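You operate a simulated robot arm through the tools that you are given. There is no shell and no other tool.

The job below is to be done with a simulated two-armed robot. You get a single attempt, and the scene is never put back.

JOB
Fetch the small carton from the top of the side table and set it on the bottom stock shelf. Take the blue peg and leave it on the felt pad. Take the round die with the smallest size on its label from the top of the tool bench and put it on the top of the test bench. Open the right blue drawer, take the green peg and leave it inside and shut the drawer again. Stack the 0.5 mm steel wheel from the top of the tool bench on top of the 1.0 mm steel wheel. Take the teal scoop and leave it on the board of the wall shelf. Open the right grey drawer, put the green tag labelled "hold" from the top of the side table inside, then shut the drawer. Put the purple rag from the top of the side table on top of the grey spool. Take the blue wedge and leave it on the top of the mixing bench. Put the white brush on top of the orange spool on the top of the brown table. The order is free. Set down upright: small carton, blue wedge.
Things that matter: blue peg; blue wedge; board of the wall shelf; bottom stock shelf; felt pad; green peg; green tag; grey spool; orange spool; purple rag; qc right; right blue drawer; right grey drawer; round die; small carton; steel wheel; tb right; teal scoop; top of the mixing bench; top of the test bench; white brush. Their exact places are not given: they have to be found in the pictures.

The check looks at the end state, three seconds after you hand in, the way a careful person would. Anything else that was tipped, shoved, dropped, spilled or broken makes it a failure.

ROBOT AND FRAMES
Two 7-joint arms with fingered hands on one trunk, on a base that moves. Base frame: it is fixed to the floor where the robot stands at the start and does not move with it; the origin is under the middle of the robot, x ahead of it, y to its left, z up. Readings come in m, rad, newtons and seconds.
The left shoulder is at the start at [0.06, 0.177, 0.75], the right one opposite. With the tool pointing down near the work surface each hand reaches from about 0.46 to 0.96 m from the robot's upright axis, wherever it stands, measured 20 degrees to its own side. Places, roughly: blue peg (3x3x6 cm) [-2.1, -1.5, 0.9]; blue wedge [4.25, 3, 0.5]; board of the wall shelf (24x168 cm) [-2.44, -1.16, 1.4]; bottom stock shelf [0, 2.1, 0.2]; felt pad [-0.5, -2.25, 0.75]; green peg (3x3x6 cm) [-2.1, -1.4, 0.9]; green tag [-2.75, 0.25, 0.75]; grey spool [-0.75, 2, 0.75]; orange spool [4.5, -1, 0.75]; purple rag (10x8x4 cm) [-2.7, 0.6, 0.8]; qc right [-0.3, -2.4, 0.7]; right blue drawer [-2.3, -0.6, 0.7]; right grey drawer [-0.3, -2.2, 0.7]; round die [-2.25, -1.75, 0.75]; small carton [-3, 1, 0.75]; steel wheel [-2.5, -0.75, 0.75]; tb right [-2.4, -0.6, 0.7]; teal scoop [-2.75, 0, 0.75]; top of the mixing bench [7.7, 0.5, 0.8]; top of the test bench [0.1, -2.3, 0.8]; white brush (3x3x6 cm) [3.9, -1.1, 0.8]. Payload 4 kg a hand.
Tool frame (each hand has its own): the origin (TCP) lies between the finger pads and is the grasp point; the fingertips stand 0.037 m ahead of it; z points along the fingers, y is the line along which they close. The gripper opens to 0.124 m; its body begins 0.043 m behind the TCP. The gripper is a hand of 3 fingers: y runs from the thumb to the fingers, the wrist lies at [-0.015, -0.108, -0.202] in the tool frame, and closing takes about 1.5 s.
Orientation is told as [roll, pitch, yaw] about the base's x, y, z axes, in that order, counted from this pose: with the fingers straight down and the wrist toward the robot, the tool's x, y and z point along [0, 1, 0], [1, 0, 0] and [0, 0, -1] of the base frame.

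CONTROLS
- The arms move only by the tool servo_tool. It takes "left_deltas", "right_deltas" or both (then of equal length, played together; a hand with none holds still); each is a list of rows, each a list of 3 entries, a list of its own where there are three numbers: the shift along the base's x, y, z in m, then the turn, a rotation vector about the base's x, y, z in rad, then the gripper command, from -1 (shut) to 1 (fully open), values between in proportion. In form: [[[x, y, z], [wx, wy, wz], fingers], ...]. A call has 1 to 20 rows; each row shifts and turns the commanded pose from where the row before left it. A row lasts 0.2 s, in which the tool goes at most 0.05 m and 0.15 rad; a call with a longer step from one row to the next is refused whole, and so is a gripper value outside its range. Where a pose cannot be reached the arm comes as near as it can. A force on the tool above 40 N (or 10 N above the force at the start of the call, whichever is more), or a blocked arm, ends the call early, and 0.2 s more pass. The fingers move at their own pace (about 0.072 m/s each) and stop on an object; they squeeze with about 22 N. The grip force told is the motor's: it shows also when the fingers shut on nothing. Time passes only in rows, and 0.2 s behind the last, so rows that do not move let the fingers close. The reply holds the time, the measured pose of the TCP, the force on the tool along the base axes, the opening and the grip force, in the units named above and with some noise, with the torque about the TCP (base axes, N m) and any sound that the robot's microphone picked up.
- Cameras (640 x 400 px; columns grow to the right, rows downward): "scene" is now at [0.0636, -0.0144, 1.4241]; the picture's right is [-0.04, -1.00, 0.00], its down [-0.53, 0.02, -0.85] and it looks along [0.85, -0.03, -0.53] (base axes); focal length 257 px, centre (320, 200). "left" rides on the left gripper at [-0.064, -0.076, -0.136] in its tool frame; the picture's right is [-0.84, -0.26, 0.48], its down [0.48, -0.76, 0.43] and it looks along [0.26, 0.60, 0.76] (tool axes); focal length 256 px, centre (320, 200). "right" rides on the right gripper at [0.064, -0.076, -0.137] in its tool frame; the picture's right is [-0.84, 0.26, -0.48], its down [-0.48, -0.76, 0.43] and it looks along [-0.26, 0.60, 0.76] (tool axes); focal length 256 px, centre (320, 200).
- grab_frame(camera): a new picture of that camera. No time passes.
- raise_lower(by): slides the trunk up (or, below 0, down) by that many m; the arms and the scene camera ride with it, the base frame stays. It gives what a move gives, with no picture.
- drive_base(legs): drives the robot by 1 to 6 legs, each [ahead, left, turn to the left] in m, m and rad, along the robot's own axes; the way and the turn of a leg run together, so that a leg with both is an arc; at most 1.5 m and 3.142 rad a leg. The arms and the cameras ride along, it lands a little off, and it stops where it bumps. It gives what a move gives.
- grasp_type(shape, hand): the hand has 3 fingers and takes this shape, open, in about a second: jaw (thumb against the fingers, like two jaws); tri (thumb and two fingers); tip (a fingertip pinch); poke (one finger out to press); point (the index stretched); flat (the hand flat); cup (the hand cupped); fist (a fist). The gripper value then closes the fingers along that shape, each until it touches; the sizes above hold for jaw. It gives what a move gives, with no picture.
- head_to(pan, tilt): turns the head with the scene camera to pan (to the left, within 1.501 rad either way) and tilt (down, from -0.506 to 1.204), counted from straight ahead of the robot. It gives what a move gives.
- locate(camera, pixels): for up to 12 pixels [column, row] of the newest picture of that camera ("zoom" is the newest enlarged one), the place [x, y, z] in the base frame of the surface seen there, good to about 0.003 m, but the place of the scene camera against the robot may be out by one fixed shift of up to 0.018 m in any direction. No time passes.
- enlarge(camera, box): a new picture of the part [left, top, right, bottom] of that camera's present view, enlarged. No time passes.
- close_job(): hands the job in; it is judged then, once.

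Unless the task says otherwise, let go and move clear before handing in.

The tools are called after "Call:" as a command line: name --argument value ..., lists and objects as JSON in quotes. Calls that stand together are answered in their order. servo_tool: Moves the arms, as the interface text tells. Its arguments: {"type":"object","properties":{"left_deltas":{"type":"array"},"right_deltas":{"type":"array"}},"required":[]} The other tools are called the same way: raise_lower (by) moves the trunk up or down; grasp_type (shape, hand) gives the hand a shape; drive_base (legs) drives the base; head_to (pan, tilt) turns the head that bears the scene camera; grab_frame (camera) takes a picture; locate (camera, pixels) gives the place of the surface under pixels of a picture; enlarge (camera, box) takes an enlarged picture of a part of a camera's view; close_job () hands the job in.

At the start:

```text
clock: 0.0
left_tool_pos: [0.6818, 0.3075, 0.9711]
left_tool_rot: [0.001, 0.0, 0.0]
left_contact_force: [0.4, 0.3, 0.6]
left_torque: [0.03, -0.01, 0.01]
left_opening: 0.1238
left_finger_force: 0.1
left_shape: jaw
right_tool_pos: [0.5462, -0.2637, 1.0139]
right_tool_rot: [0.001, 0.001, -0.001]
right_contact_force: [-0.2, 0.1, 0.8]
right_torque: [-0.01, 0.0, 0.01]
right_opening: 0.124
right_finger_force: 0.1
right_shape: jaw
trunk travel left (down, up): [-0.275, 0.315]
robot x, y, heading: [0.0038, 0.0017, -0.004]
head pan, tilt (commanded): [-0.038, 0.557]
```

scene: 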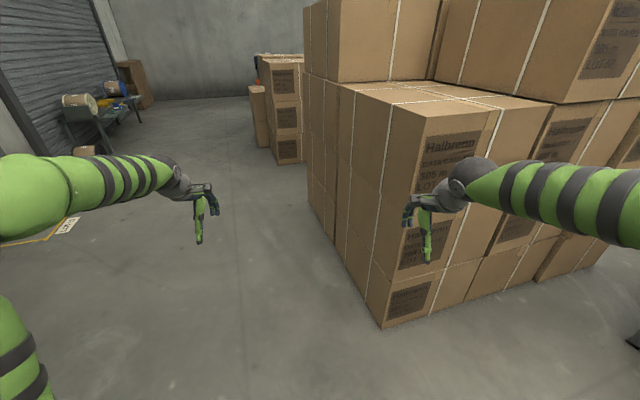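
right: 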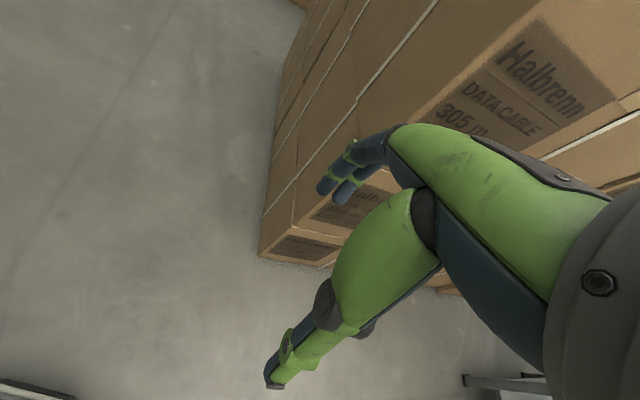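
left: 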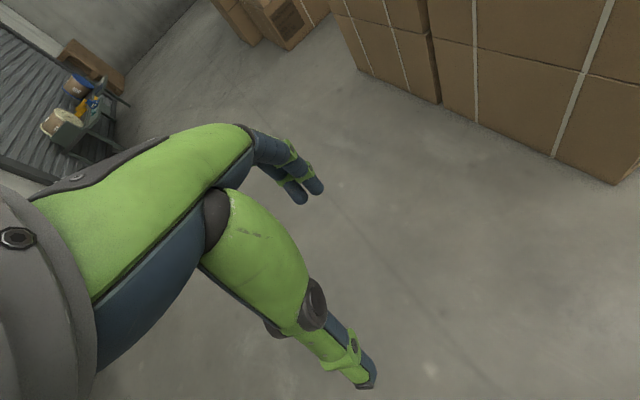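

The first picture shows a stack of cartons ahead (columns 305-640) and a low bench with spools at the far left (60-140, 90-150). I'll look around with the head before moving anything.

Call:
head_to --pan 1.4 --tilt 0.4

Call:
grab_frame --camera "scene"

Call:
head_to --pan -1.4 --tilt 0.4

Call:
grab_frame --camera "scene"

```text
clock: 1.6
left_tool_pos: [0.6813, 0.3072, 0.9716]
left_tool_rot: [0.001, 0.0, -0.002]
left_contact_force: [-0.5, -0.1, -0.6]
left_torque: [-0.02, 0.0, 0.01]
left_opening: 0.1235
left_finger_force: 0.1
left_shape: jaw
right_tool_pos: [0.5454, -0.2645, 1.0122]
right_tool_rot: [0.0, 0.0, 0.001]
right_contact_force: [-0.2, 0.1, 0.1]
right_torque: [-0.01, -0.01, 0.01]
right_opening: 0.1238
right_finger_force: 0.1
right_shape: jaw
trunk travel left (down, up): [-0.275, 0.315]
robot x, y, heading: [-0.0029, -0.0009, -0.001]
head pan, tilt (commanded): [1.4, 0.4]
```

```text
taken
```

scene: 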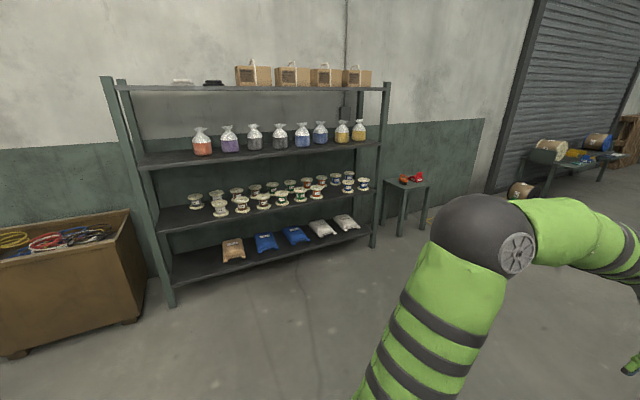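

```text
clock: 4.0
left_tool_pos: [0.6819, 0.3084, 0.9704]
left_tool_rot: [0.0, -0.001, 0.001]
left_contact_force: [0.2, -0.4, 0.2]
left_torque: [0.01, 0.06, 0.04]
left_opening: 0.1238
left_finger_force: 0.0
left_shape: jaw
right_tool_pos: [0.5459, -0.2631, 1.0129]
right_tool_rot: [0.001, 0.0, -0.001]
right_contact_force: [-0.8, 0.2, -0.4]
right_torque: [-0.04, -0.01, -0.01]
right_opening: 0.1236
right_finger_force: 0.1
right_shape: jaw
trunk travel left (down, up): [-0.275, 0.315]
robot x, y, heading: [0.0031, -0.002, 0.0]
head pan, tilt (commanded): [-1.4, 0.4]
```

```text
taken
```

scene: 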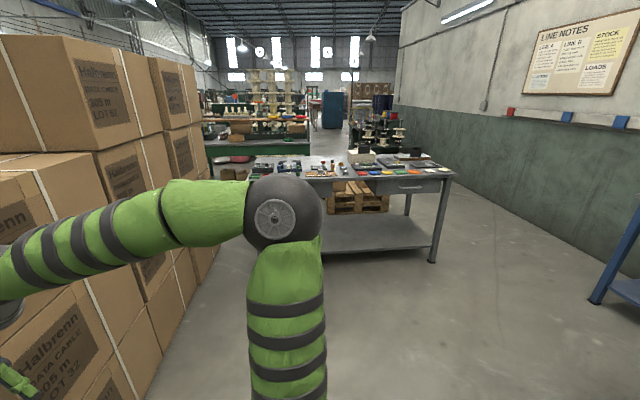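

The left view shows the stock shelf (105-390, 80-300). The right view shows the test bench (225-455, 155-260) and a notes board on the wall (525-635, 25-95). I'll enlarge both the board and the bench.

Call:
enlarge --camera "scene" --box '[510, 0, 640, 130]'

Call:
enlarge --camera "scene" --box '[230, 130, 470, 280]'

Call:
locate --camera "scene" --pixels '[[390, 170], [410, 187], [440, 180], [250, 170], [440, 255], [600, 300], [540, 260], [452, 176], [300, 160], [575, 60]]'

```text
3.08 times, centred on (575, 65) of scene
```

zoom: 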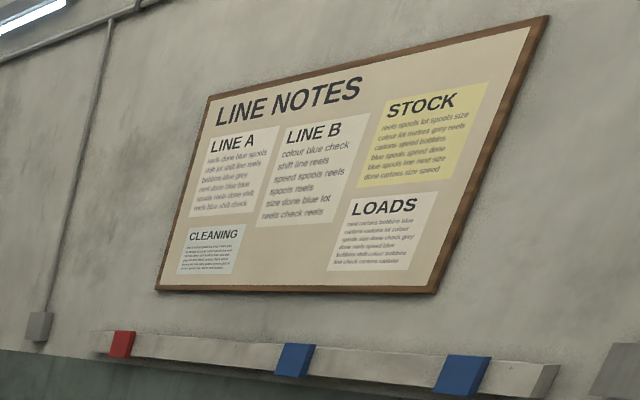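

```text
2.67 times, centred on (350, 205) of scene
```

zoom: 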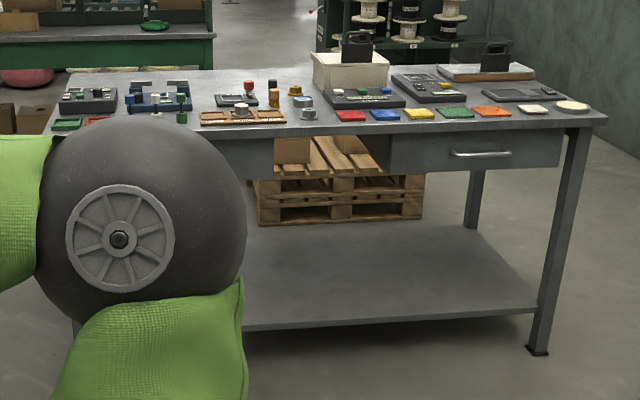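

```text
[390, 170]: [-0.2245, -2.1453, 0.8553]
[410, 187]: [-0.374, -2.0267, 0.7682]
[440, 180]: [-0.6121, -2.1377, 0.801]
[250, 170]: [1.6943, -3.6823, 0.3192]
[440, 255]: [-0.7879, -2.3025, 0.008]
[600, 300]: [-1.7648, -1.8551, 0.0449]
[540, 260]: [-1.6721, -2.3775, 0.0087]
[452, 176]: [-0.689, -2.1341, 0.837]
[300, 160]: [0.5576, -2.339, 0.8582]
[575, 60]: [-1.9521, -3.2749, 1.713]
```

The bench top stands at about z 0.84 with its front edge near y -2.13, and a silver-handled drawer is at zoom (395-560, 135-170). Before turning round I need to know how close the carton stack is to the hands.

Call:
head_to --pan 0.0 --tilt 0.7

Call:
grab_frame --camera "scene"

Call:
locate --camera "scene" --pixels '[[380, 280], [390, 200], [395, 90], [320, 60], [360, 40], [560, 150], [600, 250], [460, 240], [250, 100], [120, 60]]'

```text
clock: 5.6
left_tool_pos: [0.6818, 0.3067, 0.9714]
left_tool_rot: [0.0, 0.001, 0.0]
left_contact_force: [0.8, 0.3, -0.4]
left_torque: [0.03, -0.01, -0.01]
left_opening: 0.1236
left_finger_force: 0.0
left_shape: jaw
right_tool_pos: [0.5453, -0.2643, 1.0129]
right_tool_rot: [-0.001, 0.002, -0.001]
right_contact_force: [0.1, 0.0, -0.7]
right_torque: [0.02, -0.03, 0.0]
right_opening: 0.1238
right_finger_force: 0.1
right_shape: jaw
trunk travel left (down, up): [-0.275, 0.315]
robot x, y, heading: [-0.0026, 0.0007, 0.001]
head pan, tilt (commanded): [0.0, 0.7]
```

```text
taken
```

scene: 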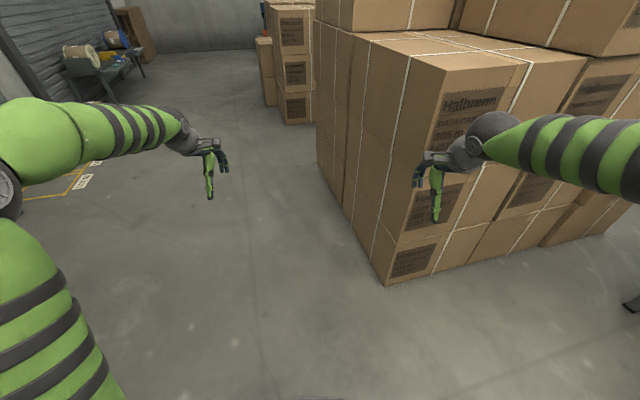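

```text
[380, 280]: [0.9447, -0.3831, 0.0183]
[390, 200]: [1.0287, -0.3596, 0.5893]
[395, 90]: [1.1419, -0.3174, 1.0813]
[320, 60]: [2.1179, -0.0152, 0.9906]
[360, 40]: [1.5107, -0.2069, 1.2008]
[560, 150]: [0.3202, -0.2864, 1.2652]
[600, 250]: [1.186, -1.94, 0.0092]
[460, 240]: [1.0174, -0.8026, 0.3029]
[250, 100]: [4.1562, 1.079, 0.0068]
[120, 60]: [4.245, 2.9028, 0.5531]
```

The carton stack's nearest corner is at about (0.95, -0.37), beyond the 0.75 m hand radius. I'll turn left in place to look at what's behind me.

Call:
drive_base --legs '[[0, 0, 1.57], [0, 0, 1.57]]'

Call:
head_to --pan 0.0 --tilt 0.35

Call:
grab_frame --camera "scene"

Call:
head_to --pan 0.7 --tilt 0.35

Call:
grab_frame --camera "scene"

Call:
head_to --pan -0.7 --tilt 0.35

Call:
grab_frame --camera "scene"

```text
clock: 13.6
left_tool_pos: [-0.681, -0.3091, 0.9704]
left_tool_rot: [0.0, 0.001, -3.137]
left_contact_force: [-0.9, 0.0, -0.4]
left_torque: [-0.01, 0.02, 0.0]
left_opening: 0.1234
left_finger_force: 0.0
left_shape: jaw
right_tool_pos: [-0.546, 0.2613, 1.0139]
right_tool_rot: [0.0, 0.0, -3.138]
right_contact_force: [-0.6, -0.4, -0.1]
right_torque: [0.05, 0.0, -0.01]
right_opening: 0.1235
right_finger_force: 0.0
right_shape: jaw
trunk travel left (down, up): [-0.275, 0.315]
robot x, y, heading: [-0.0018, -0.0017, -3.136]
head pan, tilt (commanded): [0.0, 0.7]
```

```text
clock: 14.4
left_tool_pos: [-0.6803, -0.3092, 0.9713]
left_tool_rot: [0.001, 0.0, -3.138]
left_contact_force: [0.1, 0.1, 0.2]
left_torque: [0.0, 0.02, -0.02]
left_opening: 0.1236
left_finger_force: 0.0
left_shape: jaw
right_tool_pos: [-0.5466, 0.2632, 1.0141]
right_tool_rot: [0.0, -0.002, -3.139]
right_contact_force: [1.1, 0.2, 1.0]
right_torque: [-0.01, 0.01, 0.01]
right_opening: 0.1237
right_finger_force: 0.2
right_shape: jaw
trunk travel left (down, up): [-0.275, 0.315]
robot x, y, heading: [0.0019, 0.0021, -3.141]
head pan, tilt (commanded): [0.0, 0.351]
```

```text
taken
```

scene: 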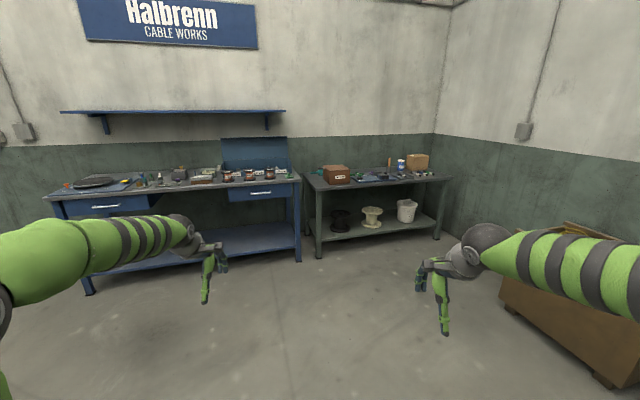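

```text
clock: 15.5
left_tool_pos: [-0.6812, -0.3103, 0.9723]
left_tool_rot: [-0.001, 0.001, -3.139]
left_contact_force: [-0.4, -0.4, 0.7]
left_torque: [-0.01, 0.0, -0.04]
left_opening: 0.1236
left_finger_force: 0.0
left_shape: jaw
right_tool_pos: [-0.5457, 0.2621, 1.0127]
right_tool_rot: [-0.001, -0.001, -3.137]
right_contact_force: [0.4, 0.1, 0.0]
right_torque: [-0.02, 0.01, 0.04]
right_opening: 0.1235
right_finger_force: 0.0
right_shape: jaw
trunk travel left (down, up): [-0.275, 0.315]
robot x, y, heading: [-0.0025, -0.0037, -3.136]
head pan, tilt (commanded): [0.7, 0.351]
```

```text
taken
```

scene: 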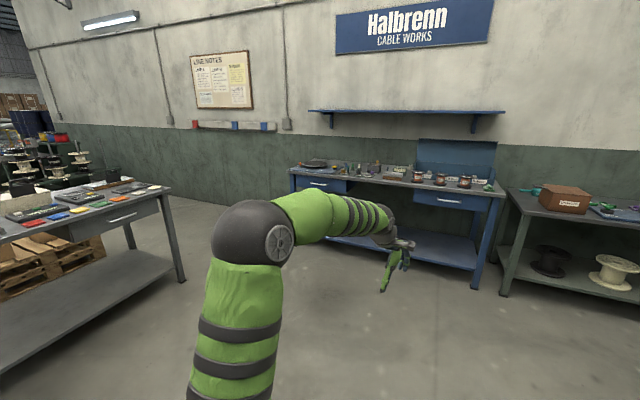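

```text
clock: 17.0
left_tool_pos: [-0.681, -0.3099, 0.9708]
left_tool_rot: [0.0, -0.001, -3.137]
left_contact_force: [-0.1, -0.4, 0.1]
left_torque: [0.03, -0.02, -0.04]
left_opening: 0.1238
left_finger_force: 0.0
left_shape: jaw
right_tool_pos: [-0.5472, 0.2627, 1.0128]
right_tool_rot: [0.0, -0.001, -3.138]
right_contact_force: [0.2, -0.6, -0.5]
right_torque: [-0.01, 0.01, 0.03]
right_opening: 0.1236
right_finger_force: 0.1
right_shape: jaw
trunk travel left (down, up): [-0.275, 0.315]
robot x, y, heading: [0.0007, 0.0015, -3.139]
head pan, tilt (commanded): [-0.7, 0.351]
```

```text
taken
```

scene: 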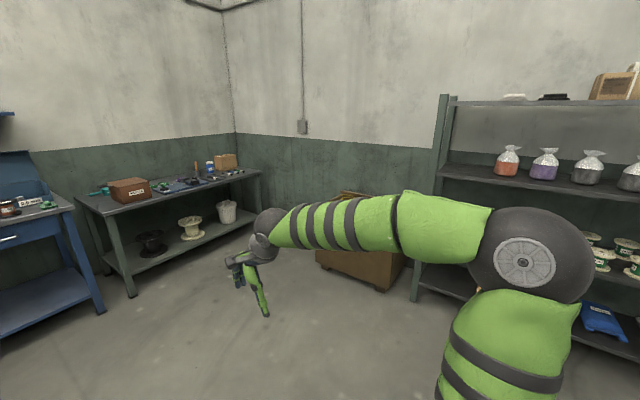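

The blue tool bench (50-300, 165-295) and the side table (305-450, 165-255) are ahead. I'll drive closer, keeping the hands short of the front edges, and take detailed pictures.

Call:
drive_base --legs '[[1.0, 0.6, 0.0]]'

Call:
head_to --pan 0.3 --tilt 0.4

Call:
grab_frame --camera "scene"

Call:
enlarge --camera "scene" --box '[40, 80, 360, 280]'

Call:
enlarge --camera "scene" --box '[320, 80, 640, 280]'

```text
clock: 22.9
left_tool_pos: [-1.6651, -0.9229, 0.972]
left_tool_rot: [-0.001, 0.0, -3.127]
left_contact_force: [-0.4, -0.6, 0.6]
left_torque: [0.01, -0.02, 0.03]
left_opening: 0.1236
left_finger_force: 0.0
left_shape: jaw
right_tool_pos: [-1.5358, -0.3502, 1.0126]
right_tool_rot: [-0.001, 0.001, -3.127]
right_contact_force: [-0.4, 0.1, -0.6]
right_torque: [-0.01, 0.02, -0.02]
right_opening: 0.124
right_finger_force: 0.2
right_shape: jaw
trunk travel left (down, up): [-0.275, 0.315]
robot x, y, heading: [-0.9882, -0.6037, -3.125]
head pan, tilt (commanded): [-0.7, 0.351]
```

```text
clock: 24.2
left_tool_pos: [-1.6637, -0.9236, 0.9717]
left_tool_rot: [0.0, 0.0, -3.127]
left_contact_force: [0.0, 0.5, -0.1]
left_torque: [-0.05, -0.01, 0.02]
left_opening: 0.1237
left_finger_force: 0.1
left_shape: jaw
right_tool_pos: [-1.5354, -0.3496, 1.0132]
right_tool_rot: [-0.001, 0.0, -3.128]
right_contact_force: [-0.6, -0.7, -0.2]
right_torque: [0.0, 0.02, 0.0]
right_opening: 0.124
right_finger_force: 0.0
right_shape: jaw
trunk travel left (down, up): [-0.275, 0.315]
robot x, y, heading: [-0.9834, -0.6052, -3.125]
head pan, tilt (commanded): [0.3, 0.4]
```

```text
taken
```

scene: 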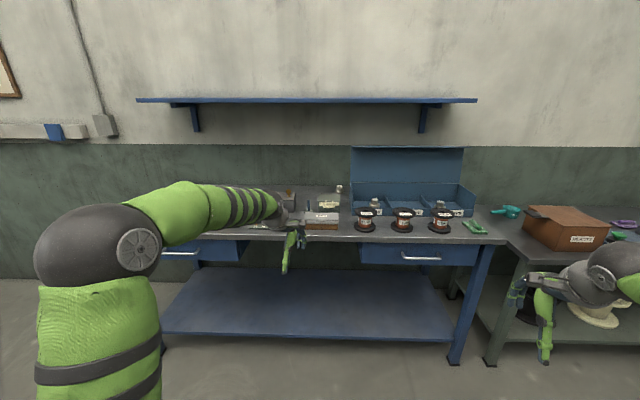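

```text
2.00 times, centred on (200, 180) of scene
```

zoom: 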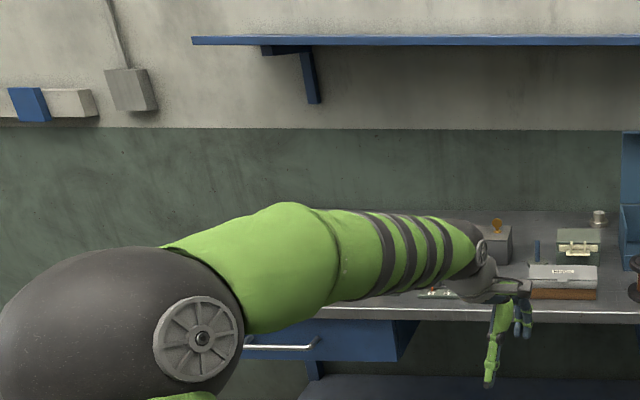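

```text
2.00 times, centred on (480, 180) of scene
```

zoom: 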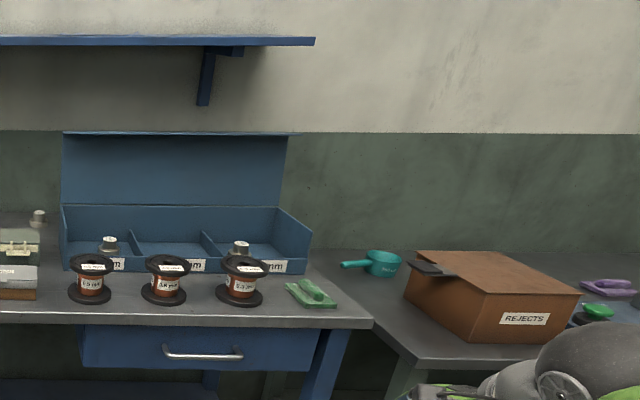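

The arms hide much of the bench in the picture (40-300, 180-400). I'll raise the trunk for a higher view and lower both hands out of sight.

Call:
raise_lower --by 0.25

Call:
servo_tool --left_deltas '[[[0.02, 0, -0.045], [0, 0, 0], 1], [[0.02, 0, -0.045], [0, 0, 0], 1], [[0.02, 0, -0.045], [0, 0, 0], 1], [[0.02, 0, -0.045], [0, 0, 0], 1], [[0.02, 0, -0.045], [0, 0, 0], 1], [[0.02, 0, -0.045], [0, 0, 0], 1], [[0.02, 0, -0.045], [0, 0, 0], 1], [[0.02, 0, -0.045], [0, 0, 0], 1], [[0, 0, -0.045], [0, 0, 0], 1], [[0, 0, -0.045], [0, 0, 0], 1]]' --right_deltas '[[[0, 0, -0.045], [0, 0, 0], 1], [[0, 0, -0.045], [0, 0, 0], 1], [[0, 0, -0.045], [0, 0, 0], 1], [[0, 0, -0.045], [0, 0, 0], 1], [[0, 0, -0.045], [0, 0, 0], 1], [[0, 0, -0.045], [0, 0, 0], 1], [[0, 0, -0.045], [0, 0, 0], 1], [[0, 0, -0.045], [0, 0, 0], 1], [[0, 0, -0.045], [0, 0, 0], 1], [[0, 0, -0.045], [0, 0, 0], 1]]'

Call:
grab_frame --camera "scene"

```text
clock: 26.8
left_tool_pos: [-1.6646, -0.9231, 1.2205]
left_tool_rot: [0.0, 0.002, -3.126]
left_contact_force: [0.3, -0.3, 0.5]
left_torque: [0.0, -0.03, -0.02]
left_opening: 0.1237
left_finger_force: 0.0
left_shape: jaw
right_tool_pos: [-1.5357, -0.3496, 1.2633]
right_tool_rot: [-0.002, 0.0, -3.127]
right_contact_force: [-0.6, -0.3, -0.6]
right_torque: [-0.01, 0.03, 0.02]
right_opening: 0.1237
right_finger_force: 0.1
right_shape: jaw
trunk travel left (down, up): [-0.525, 0.065]
robot x, y, heading: [-0.9886, -0.6053, -3.126]
head pan, tilt (commanded): [0.3, 0.4]
```

```text
clock: 29.0
left_tool_pos: [-1.5055, -0.9228, 0.7695]
left_tool_rot: [0.0, 0.0, -3.127]
left_contact_force: [0.3, 0.2, -0.6]
left_torque: [0.0, 0.0, 0.02]
left_opening: 0.1238
left_finger_force: 0.0
left_shape: jaw
right_tool_pos: [-1.5373, -0.3508, 0.8112]
right_tool_rot: [0.001, 0.001, -3.131]
right_contact_force: [-0.6, 0.3, -0.3]
right_torque: [0.03, 0.03, 0.02]
right_opening: 0.1235
right_finger_force: 0.0
right_shape: jaw
trunk travel left (down, up): [-0.525, 0.065]
robot x, y, heading: [-0.9853, -0.6057, -3.125]
head pan, tilt (commanded): [0.3, 0.4]
```

```text
taken
```

scene: 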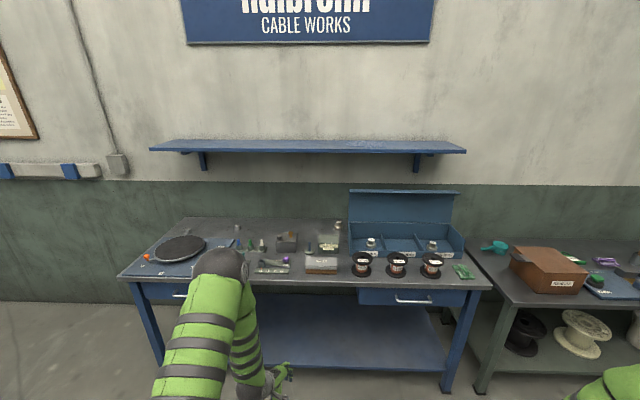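

Now the bench is clear to see. I'll enlarge its left, middle and right parts, and the side table.

Call:
enlarge --camera "scene" --box '[110, 205, 270, 305]'

Call:
enlarge --camera "scene" --box '[230, 205, 390, 305]'

Call:
enlarge --camera "scene" --box '[330, 205, 490, 305]'

Call:
enlarge --camera "scene" --box '[470, 205, 640, 305]'

```text
4.00 times, centred on (190, 255) of scene
```

zoom: 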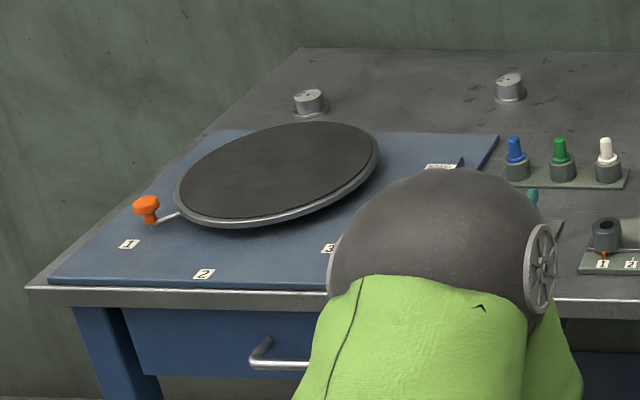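

```text
4.00 times, centred on (310, 255) of scene
```

zoom: 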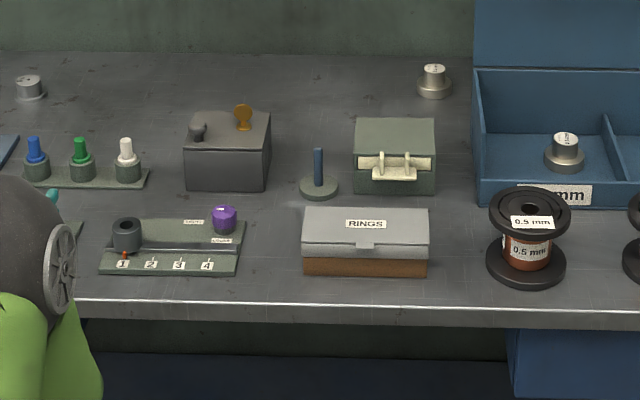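

```text
4.00 times, centred on (410, 255) of scene
```

zoom: 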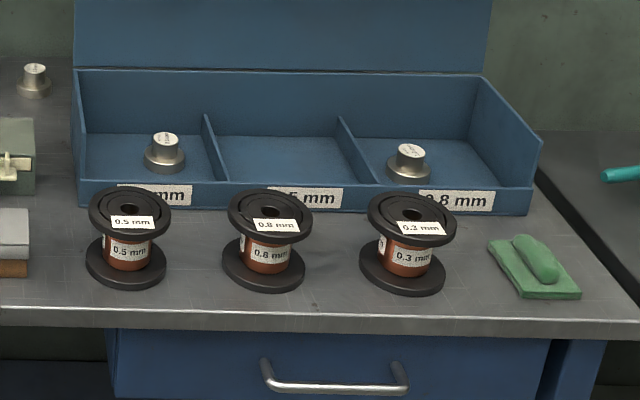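

```text
3.76 times, centred on (555, 255) of scene
```

zoom: 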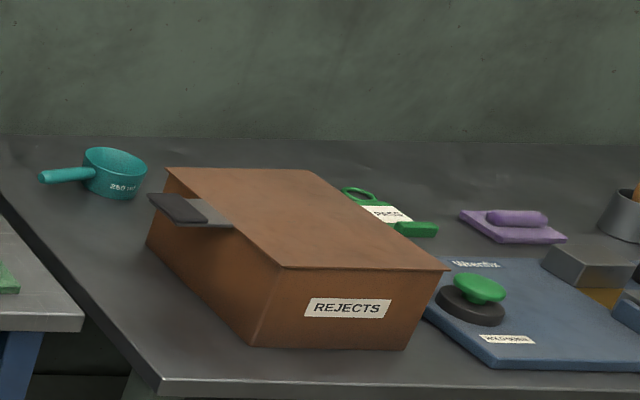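

The silver stepped pieces at zoom-2 (434,80), (565,150) and zoom-1 (308,100), (508,88) may be wheels or dies. I need places and closer looks, so I'll locate the landmarks in the scene picture.

Call:
locate --camera "scene" --pixels '[[300, 275], [180, 230], [237, 227], [338, 225], [371, 243], [432, 246], [361, 266], [397, 265], [431, 266], [464, 272], [400, 303], [490, 290]]'

Call:
locate --camera "scene" --pixels '[[235, 241], [250, 243], [262, 244], [180, 245], [145, 257], [270, 265], [320, 265], [310, 250], [287, 240], [328, 245], [310, 143], [400, 335]]'

Call:
locate --camera "scene" --pixels '[[493, 247], [545, 270], [575, 262], [605, 262], [596, 281], [610, 290], [635, 305], [480, 295], [520, 300], [150, 150], [465, 152]]'

```text
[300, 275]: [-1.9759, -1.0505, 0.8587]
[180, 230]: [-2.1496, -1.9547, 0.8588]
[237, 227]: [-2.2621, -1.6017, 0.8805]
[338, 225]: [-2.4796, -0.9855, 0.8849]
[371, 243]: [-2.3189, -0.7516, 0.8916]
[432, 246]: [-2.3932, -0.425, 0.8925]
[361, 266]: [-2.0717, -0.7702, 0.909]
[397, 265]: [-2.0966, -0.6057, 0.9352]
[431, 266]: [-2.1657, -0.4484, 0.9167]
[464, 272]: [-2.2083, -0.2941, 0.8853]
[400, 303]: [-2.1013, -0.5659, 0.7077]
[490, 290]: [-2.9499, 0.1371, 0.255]
```

```text
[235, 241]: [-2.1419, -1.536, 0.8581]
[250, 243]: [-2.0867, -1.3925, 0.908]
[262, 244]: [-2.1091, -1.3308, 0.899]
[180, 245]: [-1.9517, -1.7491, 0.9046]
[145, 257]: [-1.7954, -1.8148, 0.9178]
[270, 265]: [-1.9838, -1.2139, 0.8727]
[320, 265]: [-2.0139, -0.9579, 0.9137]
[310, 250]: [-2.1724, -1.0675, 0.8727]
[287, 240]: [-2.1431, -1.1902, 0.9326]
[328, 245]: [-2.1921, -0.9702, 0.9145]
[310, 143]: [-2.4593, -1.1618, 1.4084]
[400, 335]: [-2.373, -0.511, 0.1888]
```

```text
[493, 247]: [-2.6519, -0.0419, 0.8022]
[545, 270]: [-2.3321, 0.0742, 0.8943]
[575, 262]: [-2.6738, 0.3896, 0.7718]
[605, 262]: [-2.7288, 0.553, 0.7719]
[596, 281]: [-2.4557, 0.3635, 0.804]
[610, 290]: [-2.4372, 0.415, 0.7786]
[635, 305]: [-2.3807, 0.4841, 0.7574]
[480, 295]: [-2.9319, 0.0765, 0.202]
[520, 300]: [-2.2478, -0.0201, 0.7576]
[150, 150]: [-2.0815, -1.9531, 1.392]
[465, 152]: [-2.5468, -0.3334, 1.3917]
```

The readings show the benches are turned about 0.27 rad against my frame (shelf edge runs from (-2.08,-1.95) to (-2.55,-0.33)). I'll try a strong zoom on the silver pieces to read their labels.

Call:
enlarge --camera "scene" --box '[326, 216, 350, 231]'

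Call:
enlarge --camera "scene" --box '[352, 230, 400, 260]'

Call:
enlarge --camera "scene" --box '[410, 230, 458, 260]'

Call:
enlarge --camera "scene" --box '[175, 220, 199, 235]'

Call:
enlarge --camera "scene" --box '[225, 218, 249, 233]'

```text
16.00 times, centred on (338, 224) of scene
```

zoom: 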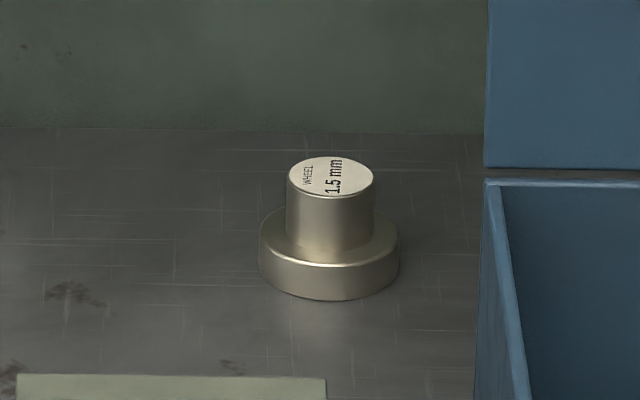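

```text
13.33 times, centred on (376, 245) of scene
```

zoom: 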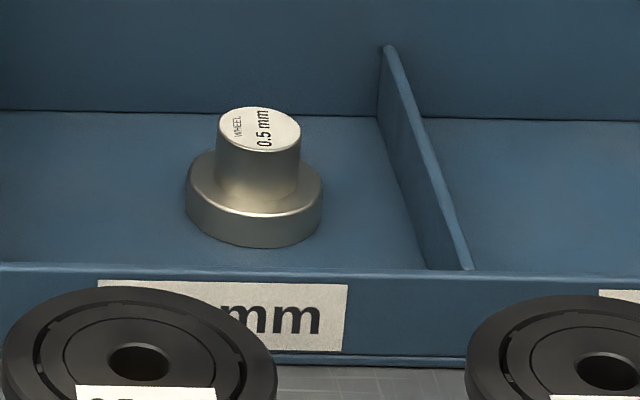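

```text
13.33 times, centred on (434, 245) of scene
```

zoom: 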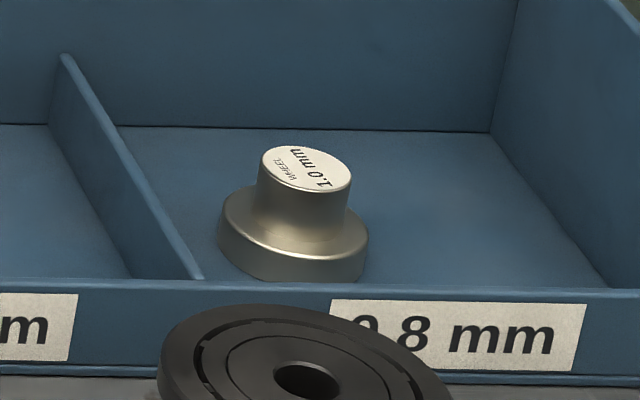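

```text
16.00 times, centred on (187, 228) of scene
```

zoom: 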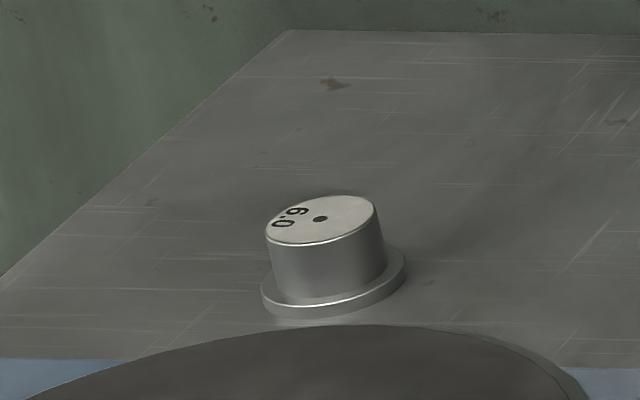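

```text
16.00 times, centred on (237, 226) of scene
```

zoom: 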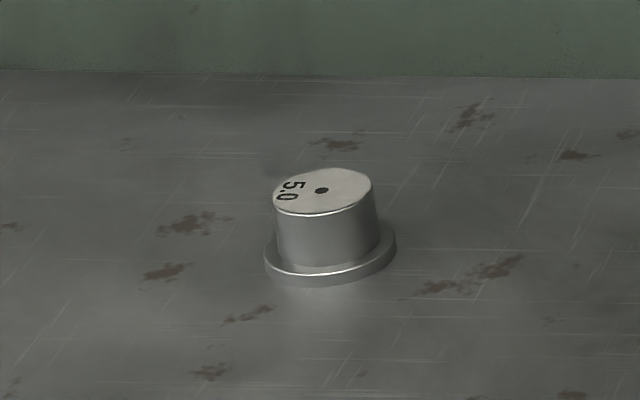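

The labels read clearly: the wheels are 1.5 mm (on the bench), 0.5 mm (left bin) and 1.0 mm (right bin). The dies read 5.0, and another that is 6.0 or 0.9. I'll square up to the bench and move closer to read the rest.

Call:
drive_base --legs '[[0.292, 0.215, 0.0], [0, 0, 0.255]]'

Call:
head_to --pan 0.35 --tilt 0.6

Call:
grab_frame --camera "scene"

```text
clock: 32.2
left_tool_pos: [-1.6919, -1.2628, 0.7693]
left_tool_rot: [0.001, 0.001, -2.87]
left_contact_force: [-0.3, 1.0, -0.1]
left_torque: [0.06, 0.03, 0.0]
left_opening: 0.1235
left_finger_force: 0.0
left_shape: jaw
right_tool_pos: [-1.8688, -0.7178, 0.8138]
right_tool_rot: [0.0, 0.0, -2.87]
right_contact_force: [-0.2, -0.1, -0.5]
right_torque: [0.02, -0.03, -0.01]
right_opening: 0.1239
right_finger_force: 0.0
right_shape: jaw
trunk travel left (down, up): [-0.525, 0.065]
robot x, y, heading: [-1.2711, -0.8263, -2.87]
head pan, tilt (commanded): [0.3, 0.4]
```

```text
clock: 32.9
left_tool_pos: [-1.6914, -1.2617, 0.7703]
left_tool_rot: [0.002, 0.001, -2.87]
left_contact_force: [0.0, 0.0, -0.1]
left_torque: [-0.02, 0.01, 0.0]
left_opening: 0.1234
left_finger_force: 0.1
left_shape: jaw
right_tool_pos: [-1.8693, -0.7184, 0.813]
right_tool_rot: [-0.002, -0.001, -2.87]
right_contact_force: [-0.1, -0.3, 0.6]
right_torque: [0.04, 0.0, 0.04]
right_opening: 0.1236
right_finger_force: 0.1
right_shape: jaw
trunk travel left (down, up): [-0.525, 0.065]
robot x, y, heading: [-1.2729, -0.821, -2.867]
head pan, tilt (commanded): [0.351, 0.6]
```

```text
taken
```

scene: 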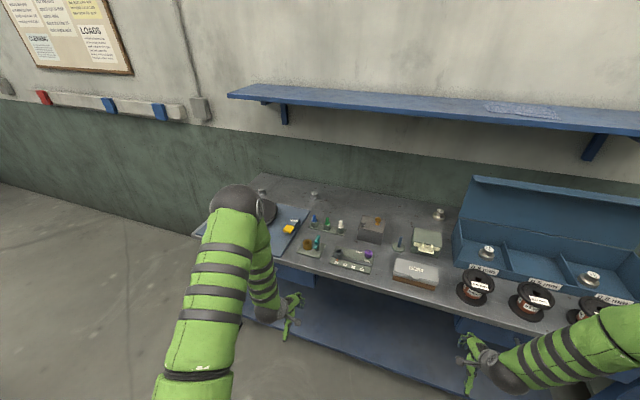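

Now I'm squared up. I'll zoom on the pegs, dies and the wall shelf, where something lies at (525,110).

Call:
enlarge --camera "scene" --box '[250, 170, 410, 270]'

Call:
enlarge --camera "scene" --box '[252, 180, 276, 195]'

Call:
enlarge --camera "scene" --box '[302, 185, 326, 200]'

Call:
enlarge --camera "scene" --box '[440, 80, 600, 180]'

Call:
enlarge --camera "scene" --box '[420, 200, 640, 340]'

```text
4.00 times, centred on (330, 220) of scene
```

zoom: 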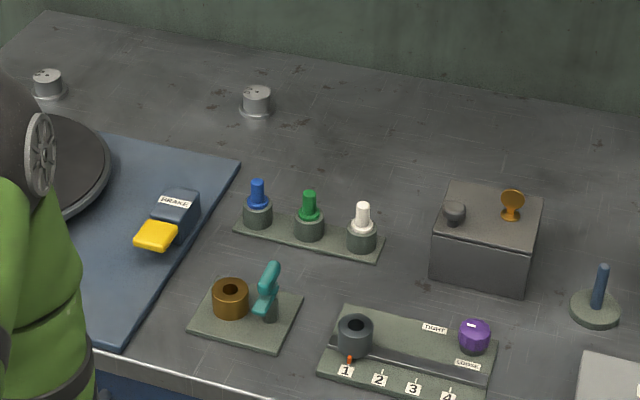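

```text
16.00 times, centred on (264, 188) of scene
```

zoom: 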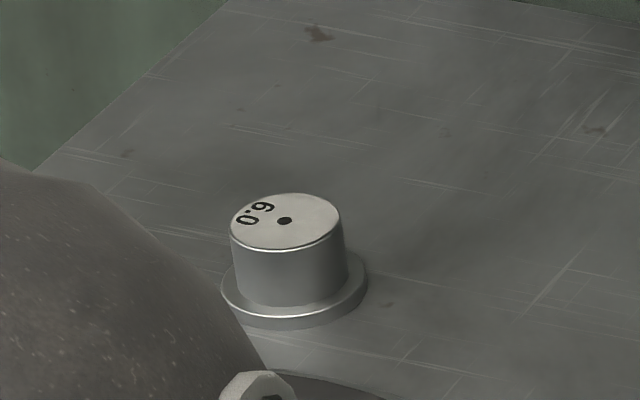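

```text
16.00 times, centred on (314, 192) of scene
```

zoom: 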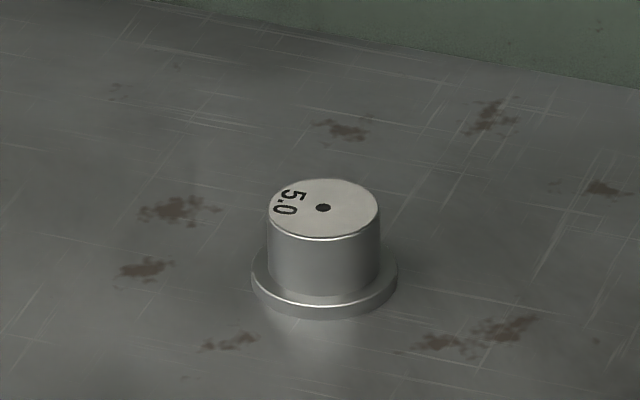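

```text
4.00 times, centred on (520, 130) of scene
```

zoom: 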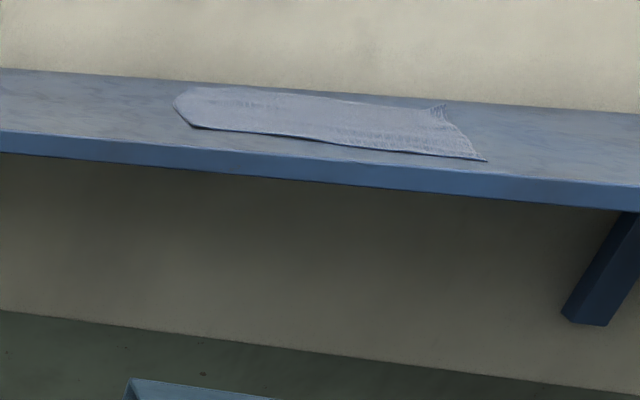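

```text
2.86 times, centred on (530, 270) of scene
```

zoom: 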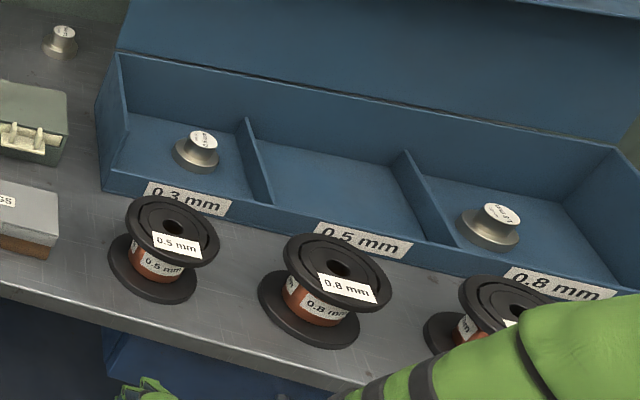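

A grey cloth lies on the wall shelf around (440-565, 100-120), so I'll keep the scoop clear of it. I'll zoom further on the die label that could be 6.0 or 0.9.

Call:
enlarge --camera "scene" --box '[259, 186, 267, 191]'

Call:
enlarge --camera "scene" --box '[310, 190, 318, 195]'

Call:
enlarge --camera "scene" --box '[0, 0, 140, 90]'

```text
16.00 times, centred on (263, 188) of scene
```

zoom: 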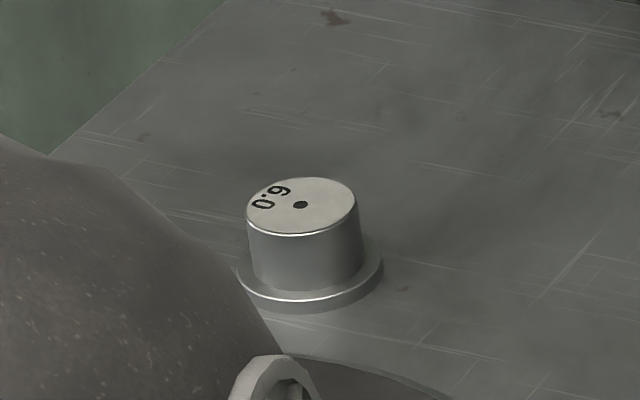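

```text
16.00 times, centred on (314, 192) of scene
```

zoom: 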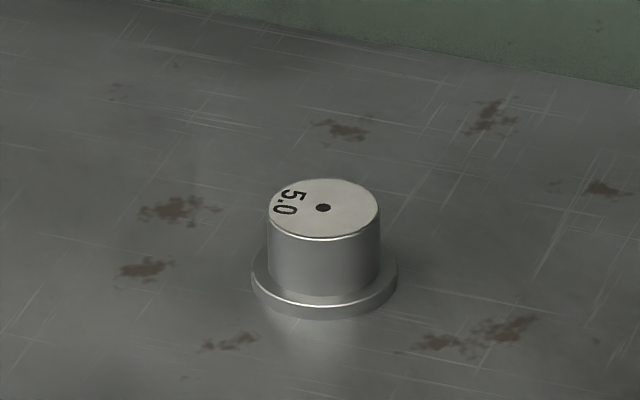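

```text
4.44 times, centred on (70, 45) of scene
```

zoom: 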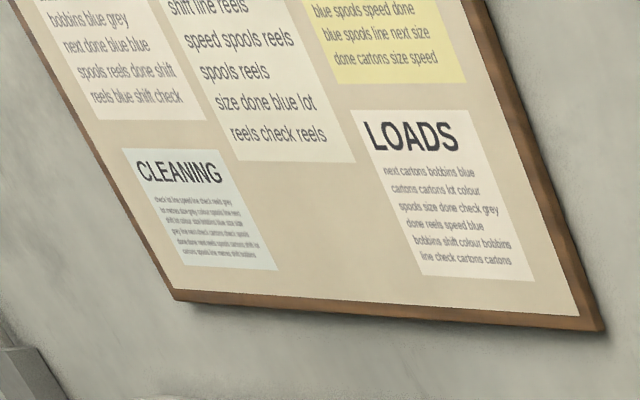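

The dies need a closer look with a hand camera later. First I'll look down to judge my base's footprint before moving nearer to the bench.

Call:
head_to --pan 0.0 --tilt 1.2

Call:
grab_frame --camera "scene"

Call:
locate --camera "scene" --pixels '[[320, 60], [320, 120], [320, 200], [320, 300], [320, 390], [400, 100], [240, 100], [450, 390], [190, 390], [250, 390]]'

```text
clock: 33.9
left_tool_pos: [-1.6927, -1.2621, 0.7714]
left_tool_rot: [-0.001, 0.001, -2.869]
left_contact_force: [0.4, 1.1, -1.5]
left_torque: [-0.03, 0.01, 0.0]
left_opening: 0.1239
left_finger_force: 0.2
left_shape: jaw
right_tool_pos: [-1.8694, -0.7175, 0.813]
right_tool_rot: [-0.001, 0.0, -2.867]
right_contact_force: [-0.8, -0.2, 0.4]
right_torque: [-0.02, -0.01, 0.06]
right_opening: 0.1239
right_finger_force: 0.0
right_shape: jaw
trunk travel left (down, up): [-0.525, 0.065]
robot x, y, heading: [-1.2726, -0.826, -2.873]
head pan, tilt (commanded): [0.0, 1.201]
```

```text
taken
```

scene: 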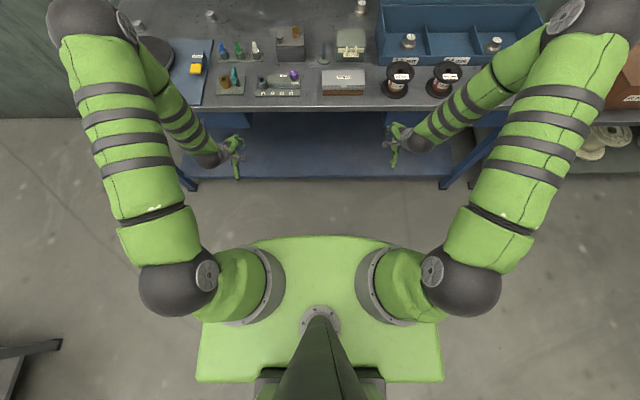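

```text
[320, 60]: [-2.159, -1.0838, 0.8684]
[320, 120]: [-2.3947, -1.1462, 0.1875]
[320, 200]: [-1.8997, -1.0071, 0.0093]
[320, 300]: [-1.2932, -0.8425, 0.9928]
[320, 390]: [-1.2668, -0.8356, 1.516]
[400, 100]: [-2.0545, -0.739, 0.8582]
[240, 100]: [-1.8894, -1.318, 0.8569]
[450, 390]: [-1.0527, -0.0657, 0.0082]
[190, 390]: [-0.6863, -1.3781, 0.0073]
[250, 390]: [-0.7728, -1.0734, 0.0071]
```

The elbows stick out forward, near (90,20) and (600,15), so I need to know where they are before going in. I'll locate them and the bench items from this top view.

Call:
locate --camera "scene" --pixels '[[85, 20], [600, 15], [408, 41], [494, 44], [400, 70], [446, 72], [360, 8], [223, 52], [240, 50], [256, 50], [211, 16], [390, 165]]'

Call:
enlarge --camera "scene" --box '[380, 0, 540, 100]'

```text
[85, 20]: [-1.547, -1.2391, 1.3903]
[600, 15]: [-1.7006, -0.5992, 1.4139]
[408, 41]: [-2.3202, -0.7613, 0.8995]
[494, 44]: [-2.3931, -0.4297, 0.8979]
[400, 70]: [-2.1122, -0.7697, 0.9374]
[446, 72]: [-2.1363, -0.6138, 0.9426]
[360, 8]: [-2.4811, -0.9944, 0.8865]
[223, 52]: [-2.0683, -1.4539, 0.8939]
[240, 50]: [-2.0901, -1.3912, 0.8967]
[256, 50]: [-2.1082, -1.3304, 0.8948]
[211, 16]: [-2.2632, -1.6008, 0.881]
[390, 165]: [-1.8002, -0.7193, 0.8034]
```

```text
4.00 times, centred on (460, 50) of scene
```

zoom: 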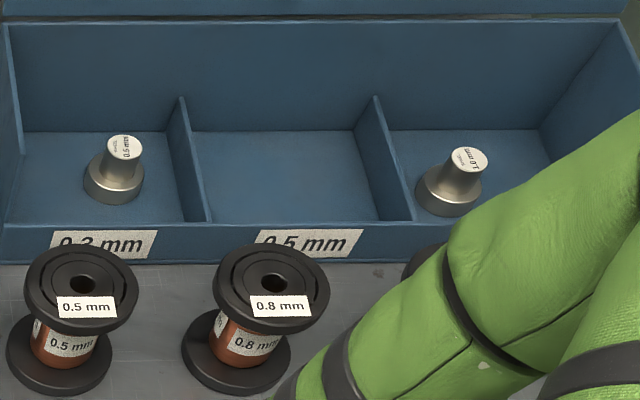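

The elbows sit at about 1.83 m depth, well short of the wall shelf. I'll raise both hands above the bench top and then drive in front of the bin box.

Call:
servo_tool --left_deltas '[[[0, 0, 0.045], [0, 0, 0], 1], [[0, 0, 0.045], [0, 0, 0], 1], [[0, 0, 0.045], [0, 0, 0], 1], [[0, 0, 0.045], [0, 0, 0], 1], [[0, 0, 0.045], [0, 0, 0], 1], [[0, 0, 0.045], [0, 0, 0], 1], [[0, 0, 0.045], [0, 0, 0], 1], [[0, 0, 0.045], [0, 0, 0], 1]]' --right_deltas '[[[0, 0, 0.045], [0, 0, 0], 1], [[0, 0, 0.045], [0, 0, 0], 1], [[0, 0, 0.045], [0, 0, 0], 1], [[0, 0, 0.045], [0, 0, 0], 1], [[0, 0, 0.045], [0, 0, 0], 1], [[0, 0, 0.045], [0, 0, 0], 1], [[0, 0, 0.045], [0, 0, 0], 1], [[0, 0, 0], [0, 0, 0], 1]]'

Call:
drive_base --legs '[[0.2315, -0.295, 0.006]]'

Call:
grab_frame --camera "right"

Call:
head_to --pan -0.1 --tilt 0.9

Call:
grab_frame --camera "scene"

```text
clock: 35.9
left_tool_pos: [-1.6707, -1.2987, 1.1154]
left_tool_rot: [0.001, 0.037, -2.777]
left_contact_force: [0.8, 0.1, -0.1]
left_torque: [0.0, -0.02, -0.02]
left_opening: 0.1243
left_finger_force: 0.0
left_shape: jaw
right_tool_pos: [-1.8719, -0.7143, 1.1263]
right_tool_rot: [0.005, 0.001, -2.87]
right_contact_force: [0.7, 0.8, -0.3]
right_torque: [0.04, 0.01, -0.01]
right_opening: 0.1236
right_finger_force: 0.1
right_shape: jaw
trunk travel left (down, up): [-0.525, 0.065]
robot x, y, heading: [-1.275, -0.827, -2.876]
head pan, tilt (commanded): [0.0, 1.201]
stopped in row 8 (left hand): the arm was blocked; the commanded pose is now the measured one
```

```text
clock: 38.3
left_tool_pos: [-1.9737, -1.0803, 1.1162]
left_tool_rot: [0.002, 0.037, -2.772]
left_contact_force: [0.4, 0.2, 0.6]
left_torque: [0.0, -0.01, 0.0]
left_opening: 0.1236
left_finger_force: 0.0
left_shape: jaw
right_tool_pos: [-2.1758, -0.4977, 1.1275]
right_tool_rot: [-0.001, 0.001, -2.865]
right_contact_force: [-0.3, -1.3, -0.1]
right_torque: [-0.01, -0.02, -0.03]
right_opening: 0.1236
right_finger_force: 0.0
right_shape: jaw
trunk travel left (down, up): [-0.525, 0.065]
robot x, y, heading: [-1.5791, -0.6023, -2.872]
head pan, tilt (commanded): [0.0, 1.201]
```

```text
taken
```

right: 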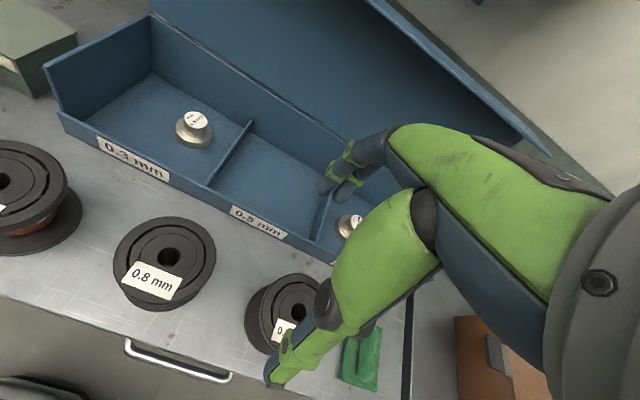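

```text
clock: 39.1
left_tool_pos: [-1.973, -1.0815, 1.1145]
left_tool_rot: [0.0, 0.036, -2.774]
left_contact_force: [0.4, -0.6, -0.3]
left_torque: [0.02, 0.01, 0.02]
left_opening: 0.1239
left_finger_force: 0.0
left_shape: jaw
right_tool_pos: [-2.1749, -0.4989, 1.1264]
right_tool_rot: [0.0, 0.0, -2.866]
right_contact_force: [-0.7, -0.2, 0.1]
right_torque: [-0.02, 0.0, 0.02]
right_opening: 0.1239
right_finger_force: 0.1
right_shape: jaw
trunk travel left (down, up): [-0.525, 0.065]
robot x, y, heading: [-1.576, -0.6028, -2.865]
head pan, tilt (commanded): [-0.099, 0.901]
```

```text
taken
```

scene: 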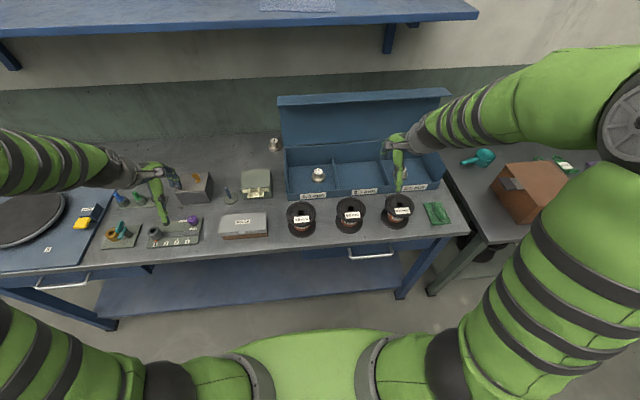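

The right hand camera sees the 0.5 wheel at (194,128) in the "0.3 mm" bin. I'll locate its parts with the hand camera, which carries no shift.

Call:
locate --camera "right" --pixels '[[195, 118], [182, 117], [208, 119], [195, 110], [178, 135], [210, 140], [193, 147], [160, 150], [220, 90], [152, 80], [205, 185], [350, 222]]'

Call:
locate --camera "scene" --pixels '[[318, 171], [313, 175], [323, 176], [398, 203], [272, 142]]'

Call:
enlarge --camera "right" --box '[140, 80, 260, 155]'

```text
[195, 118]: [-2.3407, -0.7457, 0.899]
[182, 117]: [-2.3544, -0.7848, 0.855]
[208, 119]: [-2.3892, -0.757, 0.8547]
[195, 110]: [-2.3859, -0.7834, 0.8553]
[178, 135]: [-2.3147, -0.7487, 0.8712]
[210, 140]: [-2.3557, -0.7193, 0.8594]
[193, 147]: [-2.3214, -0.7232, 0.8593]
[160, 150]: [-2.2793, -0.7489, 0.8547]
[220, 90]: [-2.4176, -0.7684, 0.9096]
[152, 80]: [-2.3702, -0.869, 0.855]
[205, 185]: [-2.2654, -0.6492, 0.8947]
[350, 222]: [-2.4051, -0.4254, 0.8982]
```

```text
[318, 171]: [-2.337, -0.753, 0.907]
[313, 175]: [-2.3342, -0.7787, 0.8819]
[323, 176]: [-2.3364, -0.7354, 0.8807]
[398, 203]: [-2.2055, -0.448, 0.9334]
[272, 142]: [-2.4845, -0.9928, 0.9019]
```

```text
5.33 times, centred on (200, 118) of right
```

zoom: 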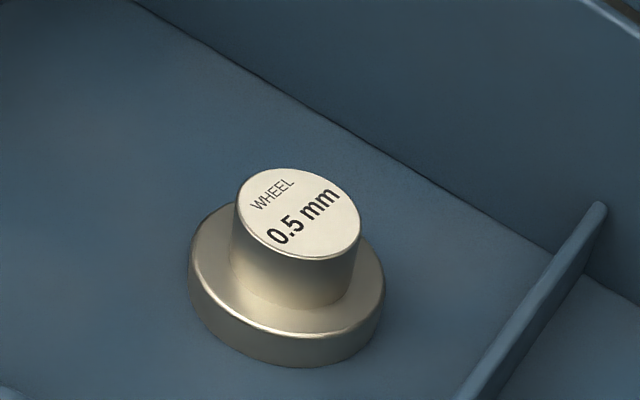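

The 0.5 mm wheel is clear in the zoom (235-385, 165-365). I'll locate its rim points to get its centre and heights.

Call:
locate --camera "zoom" --pixels '[[300, 212], [245, 195], [354, 225], [290, 175], [312, 250], [300, 310], [210, 250], [285, 345], [380, 290], [260, 322], [372, 270], [100, 250]]'

```text
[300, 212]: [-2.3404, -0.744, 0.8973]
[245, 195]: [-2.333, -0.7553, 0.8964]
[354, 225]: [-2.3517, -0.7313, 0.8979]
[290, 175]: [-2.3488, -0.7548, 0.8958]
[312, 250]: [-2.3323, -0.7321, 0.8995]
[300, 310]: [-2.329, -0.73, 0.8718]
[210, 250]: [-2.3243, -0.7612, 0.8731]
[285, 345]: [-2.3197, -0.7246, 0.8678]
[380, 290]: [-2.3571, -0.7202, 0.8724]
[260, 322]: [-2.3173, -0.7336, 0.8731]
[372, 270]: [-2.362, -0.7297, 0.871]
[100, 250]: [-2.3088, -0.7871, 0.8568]
```

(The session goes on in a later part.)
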